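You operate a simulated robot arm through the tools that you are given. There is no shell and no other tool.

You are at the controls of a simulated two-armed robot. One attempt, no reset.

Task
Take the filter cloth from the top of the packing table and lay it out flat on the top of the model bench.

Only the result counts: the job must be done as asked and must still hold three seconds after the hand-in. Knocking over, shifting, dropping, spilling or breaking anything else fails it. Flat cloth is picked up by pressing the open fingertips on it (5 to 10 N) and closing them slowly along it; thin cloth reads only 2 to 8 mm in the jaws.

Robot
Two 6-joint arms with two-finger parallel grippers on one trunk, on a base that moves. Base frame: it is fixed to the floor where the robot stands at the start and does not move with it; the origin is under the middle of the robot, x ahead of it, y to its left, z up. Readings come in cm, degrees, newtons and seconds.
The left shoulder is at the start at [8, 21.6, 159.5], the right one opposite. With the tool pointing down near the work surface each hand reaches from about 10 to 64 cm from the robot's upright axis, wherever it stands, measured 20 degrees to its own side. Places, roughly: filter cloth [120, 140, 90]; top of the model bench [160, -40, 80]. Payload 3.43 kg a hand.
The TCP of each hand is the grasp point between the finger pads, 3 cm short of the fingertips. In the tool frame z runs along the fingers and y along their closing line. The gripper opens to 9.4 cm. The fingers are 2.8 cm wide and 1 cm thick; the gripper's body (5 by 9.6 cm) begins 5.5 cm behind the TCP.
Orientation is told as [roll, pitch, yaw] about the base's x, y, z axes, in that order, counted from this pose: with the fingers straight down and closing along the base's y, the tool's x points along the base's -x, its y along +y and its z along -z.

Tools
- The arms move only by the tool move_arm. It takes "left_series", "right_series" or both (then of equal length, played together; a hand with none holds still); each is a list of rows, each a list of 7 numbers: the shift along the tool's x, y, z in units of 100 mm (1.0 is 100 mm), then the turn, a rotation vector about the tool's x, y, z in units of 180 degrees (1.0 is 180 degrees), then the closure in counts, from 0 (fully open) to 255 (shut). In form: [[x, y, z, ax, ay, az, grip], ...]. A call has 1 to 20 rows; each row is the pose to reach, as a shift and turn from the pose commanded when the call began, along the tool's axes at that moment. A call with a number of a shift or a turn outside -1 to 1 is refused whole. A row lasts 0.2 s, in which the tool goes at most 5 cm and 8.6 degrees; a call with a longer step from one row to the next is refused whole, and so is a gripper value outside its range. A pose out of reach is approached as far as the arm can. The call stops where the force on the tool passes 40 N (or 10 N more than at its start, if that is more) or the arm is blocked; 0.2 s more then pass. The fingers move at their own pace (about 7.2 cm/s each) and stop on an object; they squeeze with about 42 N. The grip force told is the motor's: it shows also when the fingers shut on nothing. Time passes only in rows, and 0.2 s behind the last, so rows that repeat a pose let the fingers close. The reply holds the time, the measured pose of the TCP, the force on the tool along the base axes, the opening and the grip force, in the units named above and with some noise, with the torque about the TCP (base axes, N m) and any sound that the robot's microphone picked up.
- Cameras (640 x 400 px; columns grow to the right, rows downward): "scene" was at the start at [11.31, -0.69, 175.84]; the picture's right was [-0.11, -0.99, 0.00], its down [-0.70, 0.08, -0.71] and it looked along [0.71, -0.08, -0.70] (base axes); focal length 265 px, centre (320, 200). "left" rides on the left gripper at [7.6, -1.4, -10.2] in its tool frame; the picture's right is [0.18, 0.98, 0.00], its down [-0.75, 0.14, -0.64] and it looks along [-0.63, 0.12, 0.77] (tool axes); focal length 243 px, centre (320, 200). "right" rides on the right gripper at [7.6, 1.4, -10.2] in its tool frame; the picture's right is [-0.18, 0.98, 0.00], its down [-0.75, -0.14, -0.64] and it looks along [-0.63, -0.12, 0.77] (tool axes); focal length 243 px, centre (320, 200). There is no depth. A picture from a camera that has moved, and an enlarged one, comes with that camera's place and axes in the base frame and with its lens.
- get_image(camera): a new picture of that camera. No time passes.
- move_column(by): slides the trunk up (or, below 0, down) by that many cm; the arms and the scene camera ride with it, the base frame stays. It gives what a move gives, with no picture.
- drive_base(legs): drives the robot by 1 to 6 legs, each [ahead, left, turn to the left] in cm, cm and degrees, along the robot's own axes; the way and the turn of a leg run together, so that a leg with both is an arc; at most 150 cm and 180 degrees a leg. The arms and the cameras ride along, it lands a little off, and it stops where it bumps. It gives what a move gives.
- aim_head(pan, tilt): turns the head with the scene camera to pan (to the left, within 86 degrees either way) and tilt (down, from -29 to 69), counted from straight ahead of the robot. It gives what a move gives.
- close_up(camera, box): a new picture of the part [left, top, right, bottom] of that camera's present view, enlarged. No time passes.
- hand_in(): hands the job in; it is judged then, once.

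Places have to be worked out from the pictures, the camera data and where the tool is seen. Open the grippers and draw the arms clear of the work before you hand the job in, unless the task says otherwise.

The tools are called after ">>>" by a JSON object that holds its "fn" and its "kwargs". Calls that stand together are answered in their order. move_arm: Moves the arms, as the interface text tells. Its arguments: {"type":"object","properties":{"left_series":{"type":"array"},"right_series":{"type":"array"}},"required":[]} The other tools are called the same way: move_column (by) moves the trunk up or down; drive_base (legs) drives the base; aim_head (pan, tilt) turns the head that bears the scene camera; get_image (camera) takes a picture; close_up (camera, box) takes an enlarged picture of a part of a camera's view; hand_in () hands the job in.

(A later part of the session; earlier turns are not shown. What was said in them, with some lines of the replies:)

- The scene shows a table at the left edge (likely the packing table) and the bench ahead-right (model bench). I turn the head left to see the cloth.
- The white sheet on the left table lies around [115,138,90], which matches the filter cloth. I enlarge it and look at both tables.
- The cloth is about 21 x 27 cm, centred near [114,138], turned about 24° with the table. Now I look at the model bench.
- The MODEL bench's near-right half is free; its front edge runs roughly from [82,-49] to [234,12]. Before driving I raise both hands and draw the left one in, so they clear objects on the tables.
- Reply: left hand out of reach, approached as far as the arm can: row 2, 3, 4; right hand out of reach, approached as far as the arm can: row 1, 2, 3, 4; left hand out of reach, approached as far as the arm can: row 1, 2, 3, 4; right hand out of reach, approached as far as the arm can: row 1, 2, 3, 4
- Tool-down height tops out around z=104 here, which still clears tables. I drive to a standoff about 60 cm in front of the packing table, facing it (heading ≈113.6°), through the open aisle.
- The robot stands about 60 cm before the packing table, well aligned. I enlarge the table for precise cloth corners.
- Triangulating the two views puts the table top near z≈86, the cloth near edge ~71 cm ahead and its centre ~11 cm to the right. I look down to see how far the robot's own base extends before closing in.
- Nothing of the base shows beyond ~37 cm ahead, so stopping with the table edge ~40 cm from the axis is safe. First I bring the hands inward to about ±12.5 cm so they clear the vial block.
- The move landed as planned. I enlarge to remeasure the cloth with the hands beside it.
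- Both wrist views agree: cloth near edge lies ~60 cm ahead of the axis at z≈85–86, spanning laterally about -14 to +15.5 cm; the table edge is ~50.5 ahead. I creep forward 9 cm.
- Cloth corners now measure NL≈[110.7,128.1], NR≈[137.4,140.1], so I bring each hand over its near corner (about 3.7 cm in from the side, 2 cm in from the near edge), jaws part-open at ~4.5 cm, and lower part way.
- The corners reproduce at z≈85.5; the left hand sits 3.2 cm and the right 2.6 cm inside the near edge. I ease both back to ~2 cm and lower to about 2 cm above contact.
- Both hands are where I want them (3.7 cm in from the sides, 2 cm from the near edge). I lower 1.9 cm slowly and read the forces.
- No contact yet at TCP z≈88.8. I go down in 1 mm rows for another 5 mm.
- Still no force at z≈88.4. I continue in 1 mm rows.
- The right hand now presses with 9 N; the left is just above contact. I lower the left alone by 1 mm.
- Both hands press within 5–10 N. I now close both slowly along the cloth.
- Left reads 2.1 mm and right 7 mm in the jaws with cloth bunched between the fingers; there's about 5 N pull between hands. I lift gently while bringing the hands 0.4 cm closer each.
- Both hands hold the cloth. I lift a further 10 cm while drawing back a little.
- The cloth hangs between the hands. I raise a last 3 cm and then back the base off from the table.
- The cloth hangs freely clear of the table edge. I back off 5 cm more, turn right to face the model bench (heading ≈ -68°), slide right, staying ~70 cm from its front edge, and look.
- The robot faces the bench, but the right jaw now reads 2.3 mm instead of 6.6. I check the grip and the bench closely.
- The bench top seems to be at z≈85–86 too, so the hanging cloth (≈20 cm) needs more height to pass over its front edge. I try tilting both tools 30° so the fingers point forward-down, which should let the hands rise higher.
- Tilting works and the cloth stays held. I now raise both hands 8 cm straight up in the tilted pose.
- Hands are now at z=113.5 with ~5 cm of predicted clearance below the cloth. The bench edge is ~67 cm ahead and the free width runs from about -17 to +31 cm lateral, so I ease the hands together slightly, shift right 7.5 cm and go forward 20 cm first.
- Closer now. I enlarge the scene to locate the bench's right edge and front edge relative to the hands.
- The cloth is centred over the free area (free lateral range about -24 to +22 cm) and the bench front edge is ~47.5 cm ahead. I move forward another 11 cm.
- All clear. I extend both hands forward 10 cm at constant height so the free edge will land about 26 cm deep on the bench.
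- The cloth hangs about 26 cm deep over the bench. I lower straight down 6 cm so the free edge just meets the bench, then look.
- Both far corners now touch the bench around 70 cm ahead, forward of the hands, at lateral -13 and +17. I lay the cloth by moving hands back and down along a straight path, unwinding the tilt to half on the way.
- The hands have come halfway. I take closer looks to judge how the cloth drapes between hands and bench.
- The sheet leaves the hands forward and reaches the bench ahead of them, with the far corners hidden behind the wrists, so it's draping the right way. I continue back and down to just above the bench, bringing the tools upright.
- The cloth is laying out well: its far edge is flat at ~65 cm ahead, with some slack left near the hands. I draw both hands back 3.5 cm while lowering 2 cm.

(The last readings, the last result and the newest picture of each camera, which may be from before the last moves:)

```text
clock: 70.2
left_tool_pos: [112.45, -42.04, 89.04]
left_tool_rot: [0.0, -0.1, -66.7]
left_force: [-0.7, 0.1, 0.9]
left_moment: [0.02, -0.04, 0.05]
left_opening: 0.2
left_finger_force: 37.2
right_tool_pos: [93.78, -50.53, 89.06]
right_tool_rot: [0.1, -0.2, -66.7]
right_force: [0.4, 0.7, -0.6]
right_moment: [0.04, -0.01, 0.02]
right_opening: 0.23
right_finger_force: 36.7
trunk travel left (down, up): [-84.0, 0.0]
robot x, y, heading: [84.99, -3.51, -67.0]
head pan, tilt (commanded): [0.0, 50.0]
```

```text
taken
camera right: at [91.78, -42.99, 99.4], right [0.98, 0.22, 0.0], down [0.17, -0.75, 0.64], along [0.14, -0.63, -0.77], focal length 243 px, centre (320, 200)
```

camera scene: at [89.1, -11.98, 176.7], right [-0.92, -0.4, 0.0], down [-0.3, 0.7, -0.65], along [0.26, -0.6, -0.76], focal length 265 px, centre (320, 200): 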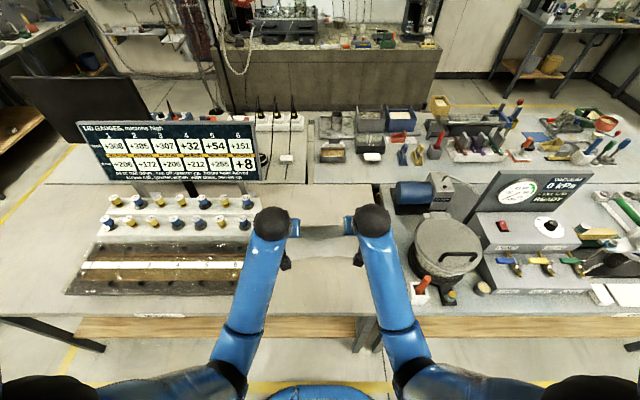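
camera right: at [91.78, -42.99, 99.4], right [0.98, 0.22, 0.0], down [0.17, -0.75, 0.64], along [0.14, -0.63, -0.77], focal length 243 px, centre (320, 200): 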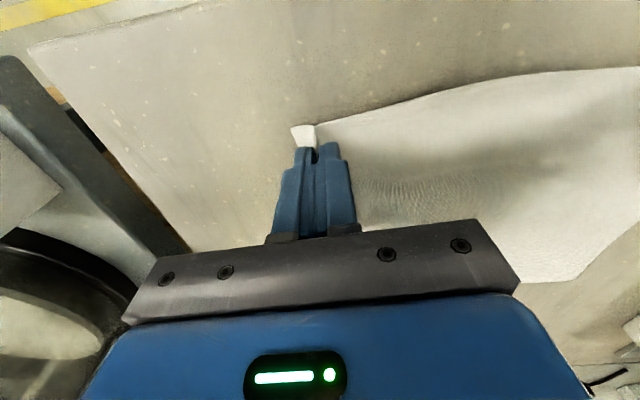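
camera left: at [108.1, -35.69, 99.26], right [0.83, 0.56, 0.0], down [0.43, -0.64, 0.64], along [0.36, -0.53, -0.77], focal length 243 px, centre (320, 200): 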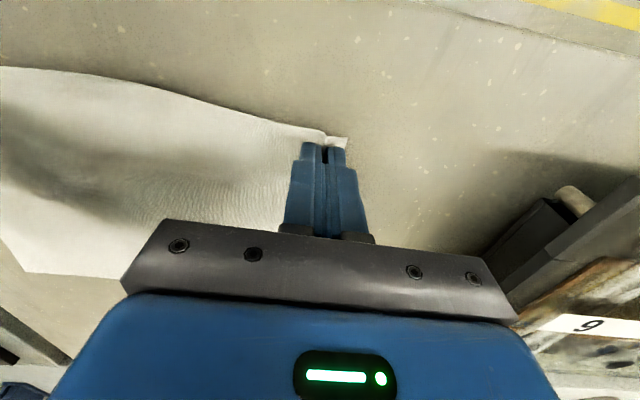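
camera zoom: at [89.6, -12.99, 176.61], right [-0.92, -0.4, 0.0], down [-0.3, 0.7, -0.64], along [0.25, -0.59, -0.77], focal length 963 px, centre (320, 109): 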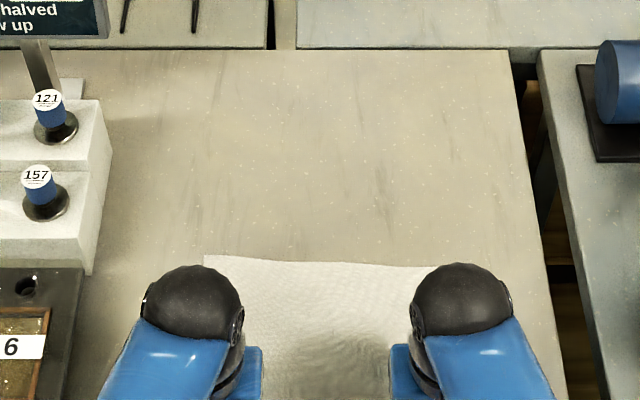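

The far edge lies flat from about (65.6, -12.5) to (64.3, +15.8) ahead/right; the left side is nearly taut, the right has ~2 cm slack. I draw the right hand back 2 cm and the left 0.5 cm, lowering slightly.

>>> {"fn": "move_arm", "kwargs": {"left_series": [[0.01, 0, 0.01, 0, 0, 0, 255], [0.02, 0, 0.02, 0, 0, 0, 255], [0.03, 0, 0.03, 0, 0, 0, 255], [0.04, 0, 0.04, 0, 0, 0, 255], [0.05, 0, 0.04, 0, 0, 0, 255], [0.05, 0, 0.04, 0, 0, 0, 255]], "right_series": [[0.04, 0, 0.01, 0, 0, 0, 255], [0.08, 0, 0.02, 0, 0, 0, 255], [0.12, 0, 0.03, 0, 0, 0, 255], [0.16, 0, 0.04, 0, 0, 0, 255], [0.2, 0, 0.04, 0, 0, 0, 255], [0.2, 0, 0.04, 0, 0, 0, 255]]}}

>>> {"fn": "close_up", "kwargs": {"camera": "scene", "box": [240, 170, 400, 280]}}

>>> {"fn": "close_up", "kwargs": {"camera": "left", "box": [0, 40, 400, 290]}}

>>> {"fn": "close_up", "kwargs": {"camera": "right", "box": [240, 40, 640, 290]}}

```text
clock: 71.5
left_tool_pos: [112.37, -41.61, 88.74]
left_tool_rot: [0.1, -0.1, -66.6]
left_force: [-0.2, 0.2, -0.3]
left_moment: [0.02, 0.0, 0.05]
left_opening: 0.19
left_finger_force: 37.5
right_tool_pos: [92.8, -48.59, 88.64]
right_tool_rot: [-0.1, 0.0, -66.8]
right_force: [-0.1, -0.5, 0.0]
right_moment: [-0.02, -0.02, 0.03]
right_opening: 0.22
right_finger_force: 37.0
trunk travel left (down, up): [-84.0, 0.0]
robot x, y, heading: [85.41, -3.18, -66.9]
head pan, tilt (commanded): [0.0, 50.0]
```

```text
3.64 times, centred on (320, 225) of scene
camera zoom: at [89.6, -12.97, 176.61], right [-0.92, -0.4, 0.0], down [-0.3, 0.7, -0.64], along [0.25, -0.59, -0.77], focal length 963 px, centre (320, 109)
```

zoom: 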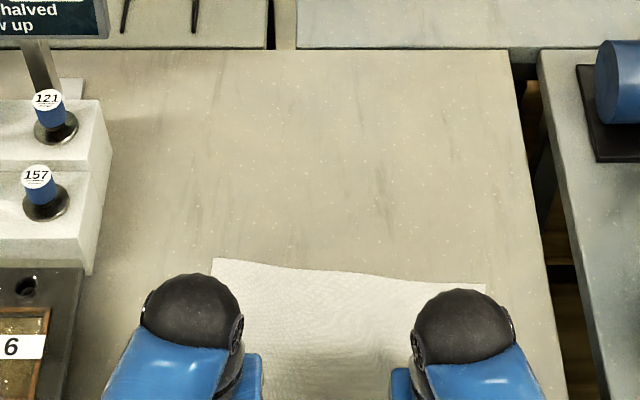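

```text
1.60 times, centred on (200, 165) of left
camera zoom: at [107.92, -35.21, 98.89], right [0.83, 0.56, 0.0], down [0.43, -0.64, 0.64], along [0.36, -0.53, -0.77], focal length 388 px, centre (512, 256)
```

zoom: 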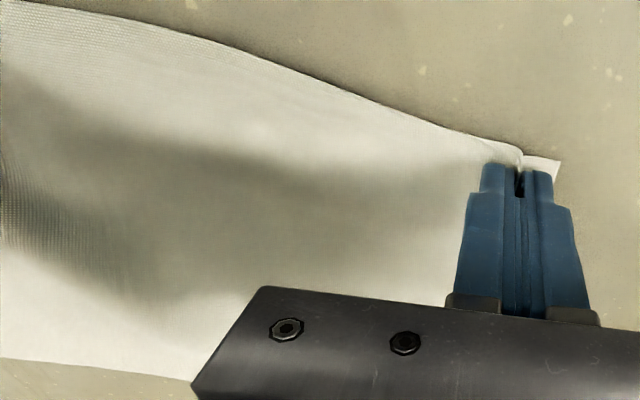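

```text
1.60 times, centred on (440, 165) of right
camera zoom: at [90.98, -41.1, 98.97], right [0.98, 0.22, 0.0], down [0.17, -0.75, 0.64], along [0.14, -0.63, -0.77], focal length 388 px, centre (128, 256)
```

zoom: 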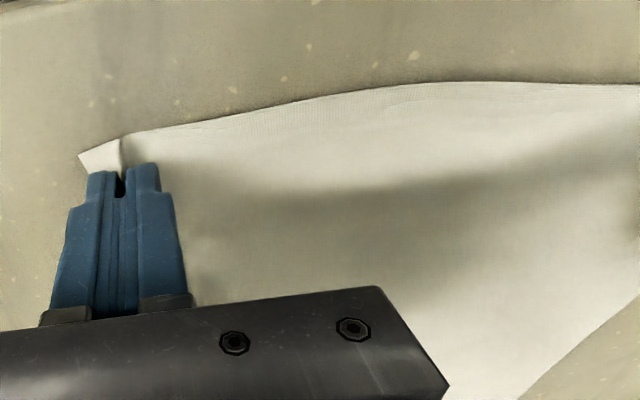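

The cloth lies out with full width (~29 cm) visible; only the pinched spots remain. I lower both hands by 1 mm rows to find contact with the bench.

>>> {"fn": "move_arm", "kwargs": {"left_series": [[0, 0, 0.01, 0, 0, 0, 255], [0, 0, 0.02, 0, 0, 0, 255], [0, 0, 0.03, 0, 0, 0, 255], [0, 0, 0.03, 0, 0, 0, 255]], "right_series": [[0, 0, 0.01, 0, 0, 0, 255], [0, 0, 0.02, 0, 0, 0, 255], [0, 0, 0.03, 0, 0, 0, 255], [0, 0, 0.03, 0, 0, 0, 255]]}}

```text
clock: 72.5
left_tool_pos: [112.28, -41.57, 88.43]
left_tool_rot: [0.0, -0.1, -66.7]
left_force: [-0.2, 0.0, -0.3]
left_moment: [-0.01, -0.01, 0.04]
left_opening: 0.21
left_finger_force: 37.2
right_tool_pos: [92.9, -48.67, 88.34]
right_tool_rot: [0.0, -0.1, -66.7]
right_force: [1.1, -1.0, 4.6]
right_moment: [0.01, 0.0, 0.04]
right_opening: 0.23
right_finger_force: 37.2
trunk travel left (down, up): [-84.0, 0.0]
robot x, y, heading: [85.1, -3.26, -66.6]
head pan, tilt (commanded): [0.0, 50.0]
```

The right tips touch with 4.6 N; the left is just above. I lower the left by 1.5 mm.

>>> {"fn": "move_arm", "kwargs": {"left_series": [[0, 0, 0.008, 0, 0, 0, 255], [0, 0, 0.015, 0, 0, 0, 255], [0, 0, 0.015, 0, 0, 0, 255]]}}

```text
clock: 73.3
left_tool_pos: [112.39, -41.6, 88.16]
left_tool_rot: [0.0, -0.1, -66.7]
left_force: [-0.4, -0.1, -0.1]
left_moment: [-0.04, 0.01, 0.02]
left_opening: 0.23
left_finger_force: 37.2
right_tool_pos: [92.84, -48.6, 88.36]
right_tool_rot: [0.0, 0.0, -66.7]
right_force: [0.2, -1.4, 5.6]
right_moment: [0.02, -0.01, 0.05]
right_opening: 0.24
right_finger_force: 37.1
trunk travel left (down, up): [-84.0, 0.0]
robot x, y, heading: [85.19, -2.99, -66.3]
head pan, tilt (commanded): [0.0, 50.0]
```

Still no contact on the left; 1 mm more.

>>> {"fn": "move_arm", "kwargs": {"left_series": [[0, 0, 0.005, 0, 0, 0, 255], [0, 0, 0.01, 0, 0, 0, 255], [0, 0, 0.01, 0, 0, 0, 255]]}}

```text
clock: 74.2
left_tool_pos: [112.31, -41.6, 88.1]
left_tool_rot: [0.0, -0.2, -66.6]
left_force: [0.2, 0.3, 6.2]
left_moment: [0.04, -0.02, 0.02]
left_opening: 0.21
left_finger_force: 36.5
right_tool_pos: [92.88, -48.51, 88.45]
right_tool_rot: [0.1, -0.3, -66.7]
right_force: [0.1, -1.2, 5.1]
right_moment: [0.01, 0.01, 0.05]
right_opening: 0.23
right_finger_force: 37.5
trunk travel left (down, up): [-84.0, 0.0]
robot x, y, heading: [85.15, -3.09, -66.7]
head pan, tilt (commanded): [0.0, 50.0]
```

Both press with ~5–6 N. I open slowly to 1.5 cm in contact so the pinches spread, then lift slightly while opening further, and rise.

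>>> {"fn": "move_arm", "kwargs": {"left_series": [[0, 0, 0, 0, 0, 0, 248], [0, 0, 0, 0, 0, 0, 241], [0, 0, 0, 0, 0, 0, 234], [0, 0, 0, 0, 0, 0, 227], [0, 0, 0, 0, 0, 0, 220], [0, 0, 0, 0, 0, 0, 214], [0, 0, 0, 0, 0, 0, 214]], "right_series": [[0, 0, 0, 0, 0, 0, 248], [0, 0, 0, 0, 0, 0, 241], [0, 0, 0, 0, 0, 0, 234], [0, 0, 0, 0, 0, 0, 227], [0, 0, 0, 0, 0, 0, 220], [0, 0, 0, 0, 0, 0, 214], [0, 0, 0, 0, 0, 0, 214]]}}

>>> {"fn": "close_up", "kwargs": {"camera": "left", "box": [160, 60, 480, 260]}}

>>> {"fn": "close_up", "kwargs": {"camera": "right", "box": [160, 60, 480, 260]}}

```text
clock: 75.8
left_tool_pos: [112.31, -41.52, 88.06]
left_tool_rot: [0.0, 0.0, -66.8]
left_force: [-0.9, -0.8, 9.6]
left_moment: [0.0, -0.02, -0.01]
left_opening: 1.38
left_finger_force: 0.0
right_tool_pos: [92.92, -48.66, 88.37]
right_tool_rot: [0.1, -0.1, -66.7]
right_force: [-0.2, -0.6, 0.1]
right_moment: [0.01, -0.01, 0.02]
right_opening: 1.51
right_finger_force: 0.1
trunk travel left (down, up): [-84.0, 0.0]
robot x, y, heading: [85.19, -3.21, -66.4]
head pan, tilt (commanded): [0.0, 50.0]
```

```text
2.00 times, centred on (320, 160) of left
camera zoom: at [107.85, -35.18, 98.36], right [0.83, 0.56, 0.0], down [0.43, -0.63, 0.64], along [0.36, -0.53, -0.77], focal length 485 px, centre (320, 280)
```

zoom: 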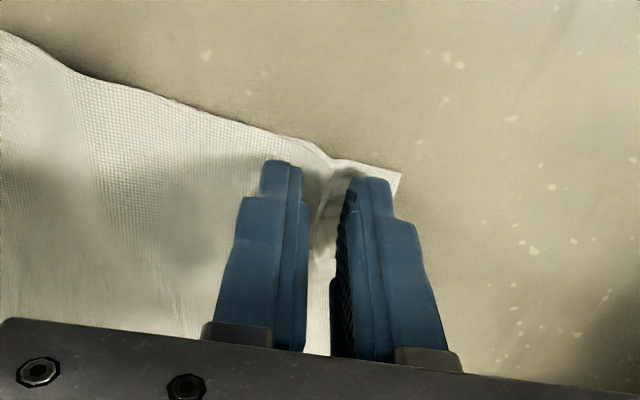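

```text
2.00 times, centred on (320, 160) of right
camera zoom: at [90.95, -41.05, 98.72], right [0.98, 0.22, 0.0], down [0.17, -0.75, 0.64], along [0.14, -0.63, -0.77], focal length 485 px, centre (320, 280)
```

zoom: 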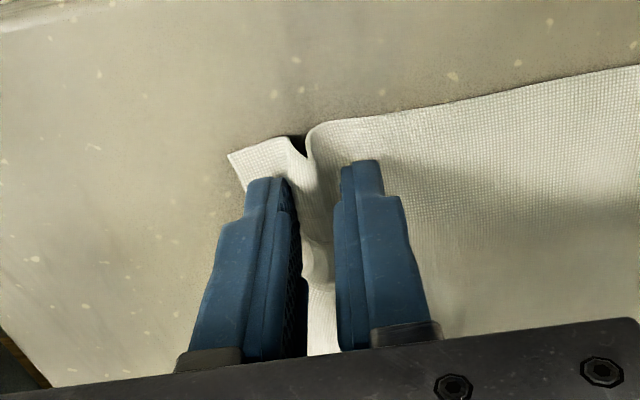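

The folds are opening. The right tips have lost contact, so I press them 2 mm lower and continue opening both slowly to ~3.5 cm.

>>> {"fn": "move_arm", "kwargs": {"left_series": [[0, 0, -0.003, 0, 0, 0, 214], [0, 0, -0.003, 0, 0, 0, 214], [0, 0, -0.003, 0, 0, 0, 206], [0, 0, -0.003, 0, 0, 0, 198], [0, 0, -0.003, 0, 0, 0, 190], [0, 0, -0.003, 0, 0, 0, 182], [0, 0, -0.003, 0, 0, 0, 174], [0, 0, -0.003, 0, 0, 0, 166], [0, 0, -0.003, 0, 0, 0, 160], [0, 0, -0.003, 0, 0, 0, 160]], "right_series": [[0, 0, 0.012, 0, 0, 0, 214], [0, 0, 0.022, 0, 0, 0, 214], [0, 0, 0.022, 0, 0, 0, 206], [0, 0, 0.022, 0, 0, 0, 198], [0, 0, 0.022, 0, 0, 0, 190], [0, 0, 0.022, 0, 0, 0, 182], [0, 0, 0.022, 0, 0, 0, 174], [0, 0, 0.022, 0, 0, 0, 166], [0, 0, 0.022, 0, 0, 0, 160], [0, 0, 0.022, 0, 0, 0, 160]]}}

>>> {"fn": "close_up", "kwargs": {"camera": "left", "box": [160, 60, 480, 260]}}

>>> {"fn": "close_up", "kwargs": {"camera": "right", "box": [160, 60, 480, 260]}}

```text
clock: 78.0
left_tool_pos: [112.27, -41.45, 88.11]
left_tool_rot: [0.0, -0.1, -66.6]
left_force: [-1.4, -0.2, 5.8]
left_moment: [0.0, 0.01, -0.01]
left_opening: 3.27
left_finger_force: 0.0
right_tool_pos: [92.8, -48.57, 88.24]
right_tool_rot: [0.1, -0.2, -66.7]
right_force: [0.5, 0.5, 3.2]
right_moment: [0.0, 0.02, 0.01]
right_opening: 3.45
right_finger_force: 0.1
trunk travel left (down, up): [-84.0, 0.0]
robot x, y, heading: [85.16, -3.3, -66.9]
head pan, tilt (commanded): [0.0, 50.0]
```

```text
2.00 times, centred on (320, 160) of left
camera zoom: at [107.85, -35.13, 98.37], right [0.83, 0.56, 0.0], down [0.43, -0.64, 0.64], along [0.36, -0.53, -0.77], focal length 485 px, centre (320, 280)
```

zoom: 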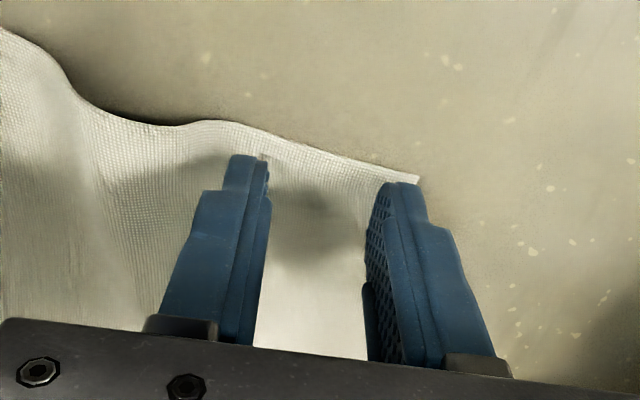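

```text
2.00 times, centred on (320, 160) of right
camera zoom: at [90.95, -41.02, 98.48], right [0.98, 0.22, 0.0], down [0.17, -0.75, 0.64], along [0.14, -0.63, -0.77], focal length 485 px, centre (320, 280)
```

zoom: 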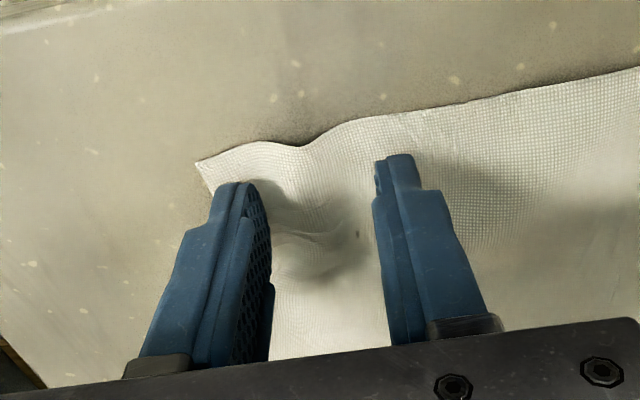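

The pinches have flattened, though opening pushed a small wave toward the middle of the near edge. I check the overall shape.

>>> {"fn": "close_up", "kwargs": {"camera": "scene", "box": [240, 190, 400, 300]}}

>>> {"fn": "get_image", "kwargs": {"camera": "left"}}

>>> {"fn": "get_image", "kwargs": {"camera": "right"}}

```text
3.64 times, centred on (320, 245) of scene
camera zoom: at [89.51, -12.85, 176.62], right [-0.92, -0.4, 0.0], down [-0.3, 0.7, -0.64], along [0.25, -0.59, -0.77], focal length 963 px, centre (320, 36)
```

zoom: 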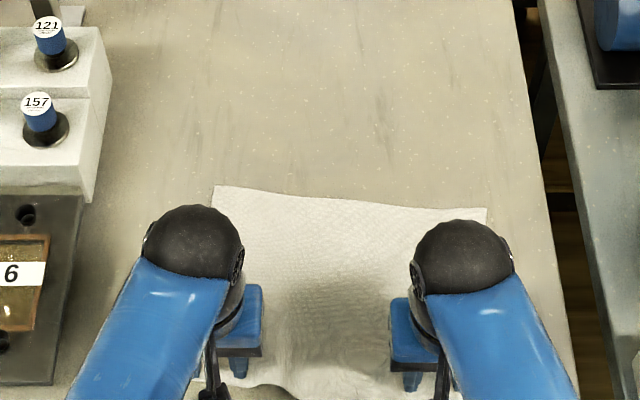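

```text
taken
camera left: at [107.85, -35.13, 98.37], right [0.83, 0.56, 0.0], down [0.43, -0.64, 0.64], along [0.36, -0.53, -0.77], focal length 243 px, centre (320, 200)
```

left: 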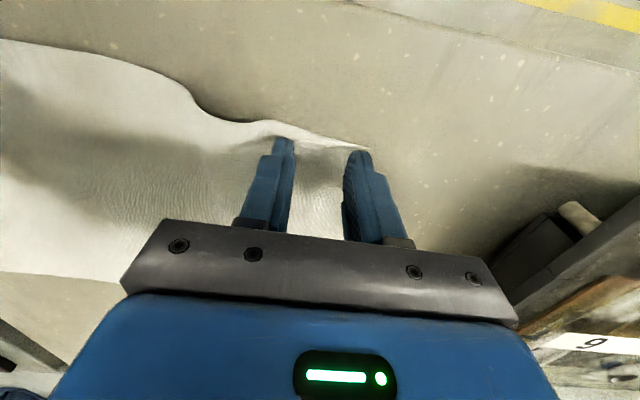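

```text
taken
camera right: at [90.95, -41.02, 98.48], right [0.98, 0.22, 0.0], down [0.17, -0.75, 0.64], along [0.14, -0.63, -0.77], focal length 243 px, centre (320, 200)
```

right: 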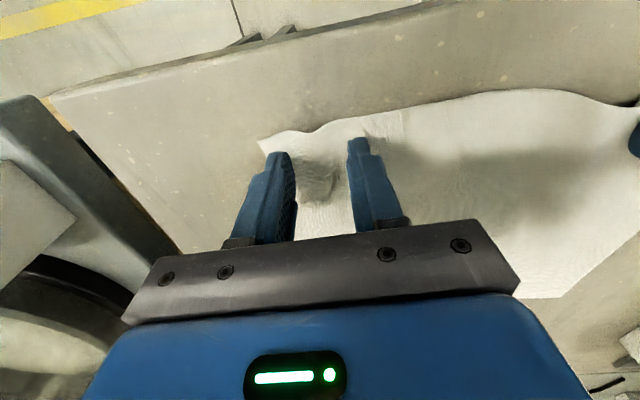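

Only a wave near the middle of the near edge remains. With the fingertips still pressing, I drag the left hand ~1.8 cm outward and the right ~0.8 cm outward to pull it flat.

>>> {"fn": "move_arm", "kwargs": {"left_series": [[0, 0.03, 0, 0, 0, 0, 160], [0, 0.06, 0, 0, 0, 0, 160], [0, 0.09, 0, 0, 0, 0, 160], [0, 0.12, 0, 0, 0, 0, 160], [0, 0.15, 0, 0, 0, 0, 160], [0, 0.18, 0, 0, 0, 0, 160], [0, 0.18, 0, 0, 0, 0, 160]], "right_series": [[0, -0.013, 0.004, 0, 0, 0, 160], [0, -0.027, 0.004, 0, 0, 0, 160], [0, -0.04, 0.004, 0, 0, 0, 160], [0, -0.053, 0.004, 0, 0, 0, 160], [0, -0.067, 0.004, 0, 0, 0, 160], [0, -0.08, 0.004, 0, 0, 0, 160], [0, -0.08, 0.004, 0, 0, 0, 160]]}}

>>> {"fn": "close_up", "kwargs": {"camera": "scene", "box": [240, 190, 400, 300]}}

>>> {"fn": "get_image", "kwargs": {"camera": "left"}}

>>> {"fn": "get_image", "kwargs": {"camera": "right"}}

```text
clock: 79.5
left_tool_pos: [114.06, -40.78, 88.32]
left_tool_rot: [-0.1, -0.1, -66.7]
left_force: [-3.1, -1.7, 5.7]
left_moment: [-0.02, 0.07, 0.02]
left_opening: 3.36
left_finger_force: 0.1
right_tool_pos: [92.0, -48.8, 88.22]
right_tool_rot: [0.0, -0.1, -66.7]
right_force: [1.7, 0.8, 5.8]
right_moment: [0.09, -0.04, -0.05]
right_opening: 3.54
right_finger_force: 0.9
trunk travel left (down, up): [-84.0, 0.0]
robot x, y, heading: [84.84, -3.43, -66.6]
head pan, tilt (commanded): [0.0, 50.0]
```

```text
3.64 times, centred on (320, 245) of scene
camera zoom: at [89.53, -12.83, 176.63], right [-0.92, -0.4, 0.0], down [-0.3, 0.7, -0.64], along [0.25, -0.59, -0.77], focal length 963 px, centre (320, 36)
```

zoom: 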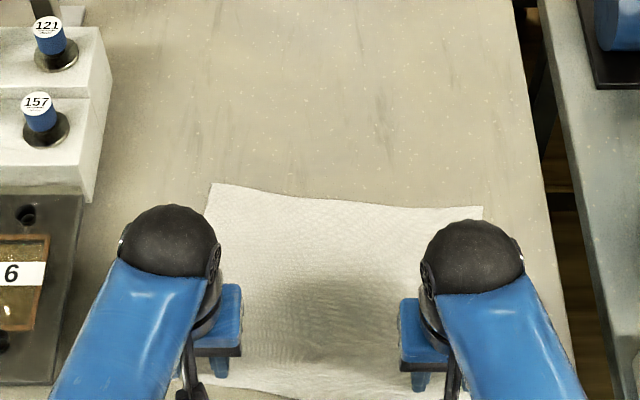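

```text
taken
camera left: at [109.55, -34.41, 98.37], right [0.83, 0.56, 0.0], down [0.43, -0.64, 0.64], along [0.36, -0.53, -0.77], focal length 243 px, centre (320, 200)
```

left: 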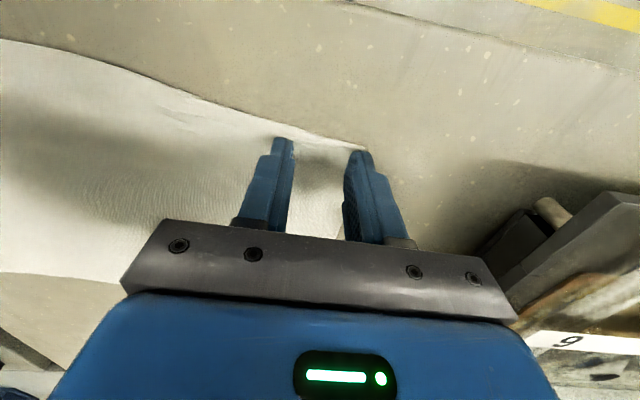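

```text
taken
camera right: at [90.21, -41.32, 98.48], right [0.98, 0.22, 0.0], down [0.17, -0.75, 0.64], along [0.14, -0.63, -0.77], focal length 243 px, centre (320, 200)
```

right: 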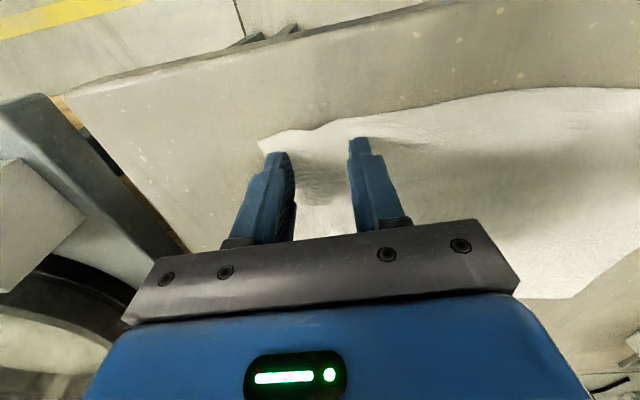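

The wave is gone. A faint ridge remains between the right fingers, so I open them a bit more while shifting outward, still pressing.

>>> {"fn": "move_arm", "kwargs": {"right_series": [[0, -0.01, 0, 0, 0, 0, 155], [0, -0.02, 0, 0, 0, 0, 150], [0, -0.03, 0, 0, 0, 0, 145], [0, -0.04, 0, 0, 0, 0, 140], [0, -0.05, 0, 0, 0, 0, 135], [0, -0.05, 0, 0, 0, 0, 133]]}}

>>> {"fn": "close_up", "kwargs": {"camera": "right", "box": [160, 60, 480, 260]}}

```text
clock: 81.0
left_tool_pos: [114.04, -40.81, 88.11]
left_tool_rot: [-0.1, -0.2, -66.6]
left_force: [-3.6, -0.5, 4.6]
left_moment: [-0.02, 0.06, -0.03]
left_opening: 3.41
left_finger_force: 0.1
right_tool_pos: [91.67, -49.0, 88.13]
right_tool_rot: [0.1, -0.2, -66.6]
right_force: [5.0, 1.3, 6.7]
right_moment: [0.09, -0.12, -0.04]
right_opening: 4.44
right_finger_force: 0.0
trunk travel left (down, up): [-84.0, 0.0]
robot x, y, heading: [85.14, -3.57, -66.6]
head pan, tilt (commanded): [0.0, 50.0]
```

```text
2.00 times, centred on (320, 160) of right
camera zoom: at [89.78, -41.53, 98.47], right [0.98, 0.22, 0.0], down [0.17, -0.75, 0.64], along [0.14, -0.63, -0.76], focal length 485 px, centre (320, 280)
```

zoom: 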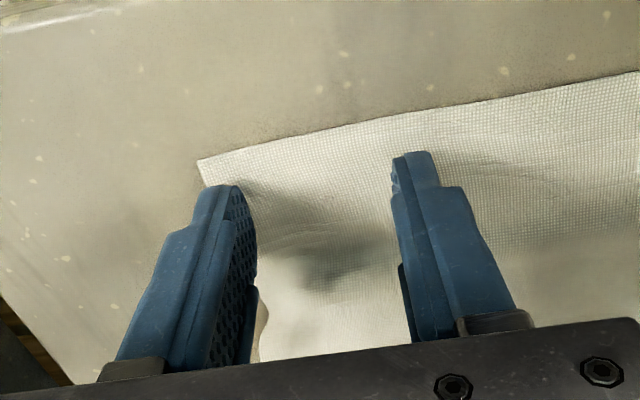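

The right corner is flat too. I lift both hands straight up off the cloth.

>>> {"fn": "move_arm", "kwargs": {"left_series": [[0, 0, -0.02, 0, 0, 0, 160], [0, 0, -0.06, 0, 0, 0, 160], [0, 0, -0.15, 0, 0, 0, 160], [0, 0, -0.35, 0, 0, 0, 160], [0, 0, -0.6, 0, 0, 0, 160], [0, 0, -0.85, 0, 0, 0, 160], [0, 0, -0.85, 0, 0, 0, 160]], "right_series": [[0, 0, -0.02, 0, 0, 0, 133], [0, 0, -0.06, 0, 0, 0, 133], [0, 0, -0.15, 0, 0, 0, 133], [0, 0, -0.35, 0, 0, 0, 133], [0, 0, -0.6, 0, 0, 0, 133], [0, 0, -0.85, 0, 0, 0, 133], [0, 0, -0.85, 0, 0, 0, 133]]}}

>>> {"fn": "get_image", "kwargs": {"camera": "left"}}

>>> {"fn": "get_image", "kwargs": {"camera": "right"}}

>>> {"fn": "close_up", "kwargs": {"camera": "scene", "box": [240, 190, 400, 300]}}

```text
clock: 82.5
left_tool_pos: [114.01, -41.0, 96.65]
left_tool_rot: [-0.1, -0.2, -66.7]
left_force: [0.5, 0.8, -0.4]
left_moment: [0.02, -0.01, 0.03]
left_opening: 3.52
left_finger_force: 0.0
right_tool_pos: [91.63, -49.15, 96.52]
right_tool_rot: [0.0, 0.0, -66.7]
right_force: [-0.7, 0.0, 0.5]
right_moment: [-0.05, 0.02, 0.02]
right_opening: 4.48
right_finger_force: 0.1
trunk travel left (down, up): [-84.0, 0.0]
robot x, y, heading: [85.2, -3.55, -66.5]
head pan, tilt (commanded): [0.0, 50.0]
```

```text
taken
camera left: at [109.56, -34.55, 106.92], right [0.83, 0.56, 0.0], down [0.43, -0.64, 0.64], along [0.36, -0.53, -0.77], focal length 243 px, centre (320, 200)
```

left: 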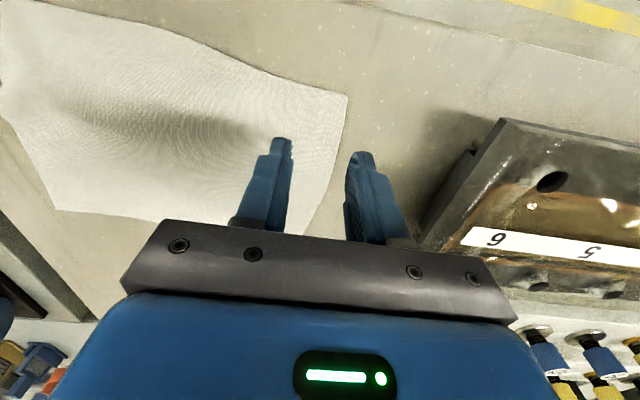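

```text
taken
camera right: at [89.79, -41.61, 106.95], right [0.98, 0.22, 0.0], down [0.17, -0.75, 0.64], along [0.14, -0.63, -0.77], focal length 243 px, centre (320, 200)
```

right: 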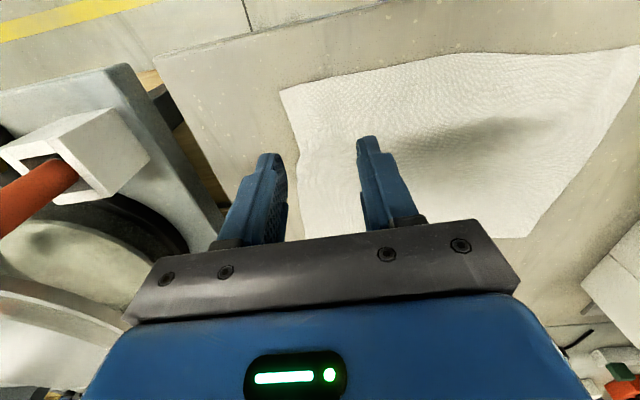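

```text
3.64 times, centred on (320, 245) of scene
camera zoom: at [89.6, -12.98, 176.61], right [-0.92, -0.4, 0.0], down [-0.3, 0.7, -0.64], along [0.25, -0.59, -0.77], focal length 963 px, centre (320, 36)
```

zoom: 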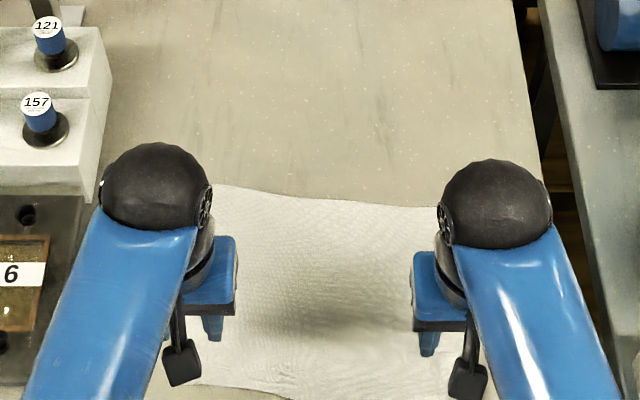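

The cloth lies flat with all edges unfolded. I raise both hands further, open them, and back the base away before a final check.

>>> {"fn": "move_arm", "kwargs": {"left_series": [[0, 0, -0.25, 0, 0, 0, 160], [0, 0, -0.5, 0, 0, 0, 160], [0, 0, -0.7, 0, 0, 0, 80], [0, 0, -0.7, 0, 0, 0, 0]], "right_series": [[0, 0, -0.25, 0, 0, 0, 133], [0, 0, -0.5, 0, 0, 0, 133], [0, 0, -0.7, 0, 0, 0, 60], [0, 0, -0.7, 0, 0, 0, 0]]}}

>>> {"fn": "drive_base", "kwargs": {"legs": [[-15, 0, 0], [-15, 0, 0]]}}

>>> {"fn": "aim_head", "kwargs": {"pan": 0, "tilt": 45}}

>>> {"fn": "get_image", "kwargs": {"camera": "scene"}}

>>> {"fn": "close_up", "kwargs": {"camera": "scene", "box": [220, 140, 420, 270]}}

```text
clock: 83.5
left_tool_pos: [114.0, -40.89, 103.72]
left_tool_rot: [0.0, -0.1, -66.8]
left_force: [0.0, -0.6, -0.4]
left_moment: [0.02, -0.01, 0.02]
left_opening: 9.42
left_finger_force: 0.2
right_tool_pos: [91.78, -49.1, 103.72]
right_tool_rot: [0.1, -0.2, -66.7]
right_force: [0.7, -0.1, 0.6]
right_moment: [0.01, 0.04, 0.03]
right_opening: 9.42
right_finger_force: 0.2
trunk travel left (down, up): [-84.0, 0.0]
robot x, y, heading: [85.68, -3.3, -66.8]
head pan, tilt (commanded): [0.0, 50.0]
```

```text
clock: 85.9
left_tool_pos: [102.22, -13.51, 103.56]
left_tool_rot: [0.0, 0.0, -66.6]
left_force: [-0.6, -0.1, 0.6]
left_moment: [-0.03, 0.0, 0.0]
left_opening: 9.4
left_finger_force: 0.0
right_tool_pos: [79.98, -21.73, 103.59]
right_tool_rot: [0.0, -0.1, -66.5]
right_force: [0.0, -0.5, 0.0]
right_moment: [0.02, -0.02, -0.01]
right_opening: 9.37
right_finger_force: 0.2
trunk travel left (down, up): [-84.0, 0.0]
robot x, y, heading: [73.65, 24.04, -66.6]
head pan, tilt (commanded): [0.0, 50.0]
```

```text
clock: 86.6
left_tool_pos: [102.21, -13.5, 103.58]
left_tool_rot: [0.1, 0.1, -66.6]
left_force: [-0.4, -0.2, 0.6]
left_moment: [-0.01, -0.01, -0.02]
left_opening: 9.39
left_finger_force: 0.0
right_tool_pos: [79.85, -21.67, 103.64]
right_tool_rot: [0.0, -0.2, -66.5]
right_force: [0.3, -0.3, 0.5]
right_moment: [0.0, -0.02, -0.01]
right_opening: 9.39
right_finger_force: 0.0
trunk travel left (down, up): [-84.0, 0.0]
robot x, y, heading: [73.24, 24.16, -66.6]
head pan, tilt (commanded): [0.0, 45.0]
```

```text
taken
camera scene: at [77.95, 14.04, 177.29], right [-0.92, -0.4, 0.0], down [-0.28, 0.65, -0.71], along [0.28, -0.65, -0.71], focal length 265 px, centre (320, 200)
```

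scene: 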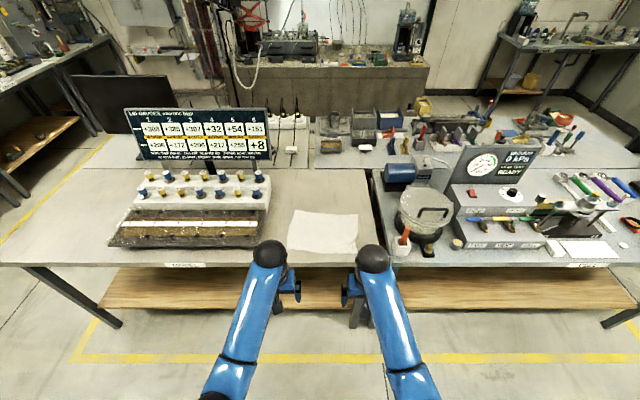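

```text
3.08 times, centred on (320, 205) of scene
camera zoom: at [77.95, 14.04, 177.29], right [-0.92, -0.4, 0.0], down [-0.28, 0.65, -0.71], along [0.28, -0.65, -0.71], focal length 815 px, centre (320, 185)
```

zoom: 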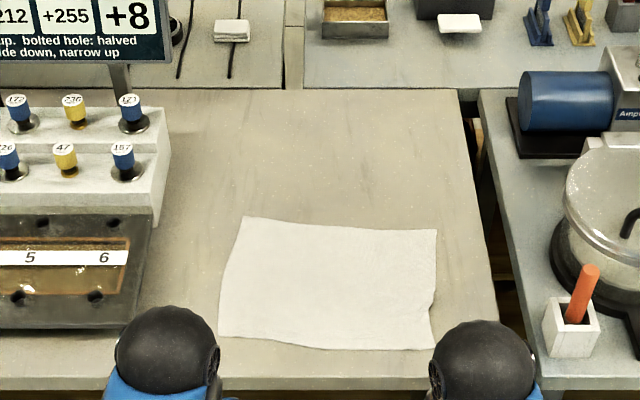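

The cloth lies flat, fully on the model bench, and nothing else moved. I enlarge once more to check the slight notch on its right side.

>>> {"fn": "close_up", "kwargs": {"camera": "scene", "box": [280, 200, 370, 260]}}

```text
6.67 times, centred on (325, 230) of scene
camera zoom: at [77.95, 14.04, 177.29], right [-0.92, -0.4, 0.0], down [-0.28, 0.65, -0.71], along [0.28, -0.65, -0.71], focal length 1766 px, centre (287, 0)
```

zoom: 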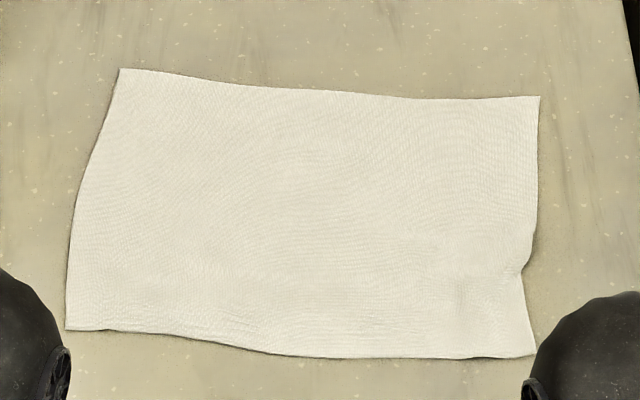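

The cloth is spread flat with only a tiny ripple at its right edge, whole on the bench top. The grippers are open and the arms are clear of the bench, so I hand in.

>>> {"fn": "hand_in", "kwargs": {}}

```text
The job is handed in.
```

I moved the filter cloth from the packing table to the model bench and handed the job in. The hand-in reply gave no verdict.

- **Placement:** the cloth lies flat and fully on the bench top, in the free area to the right of the tray and lid gauges. It is turned a few degrees from the bench edge.
- **Flatness:** all four edges are unfolded. The last close-up shows only a tiny ripple on its right side.
- **Other objects:** nothing else appears moved or knocked over in the pictures, and the base did not bump anything.
- **Robot:** both grippers are open, and the base is backed off so the hands are clear of the bench.
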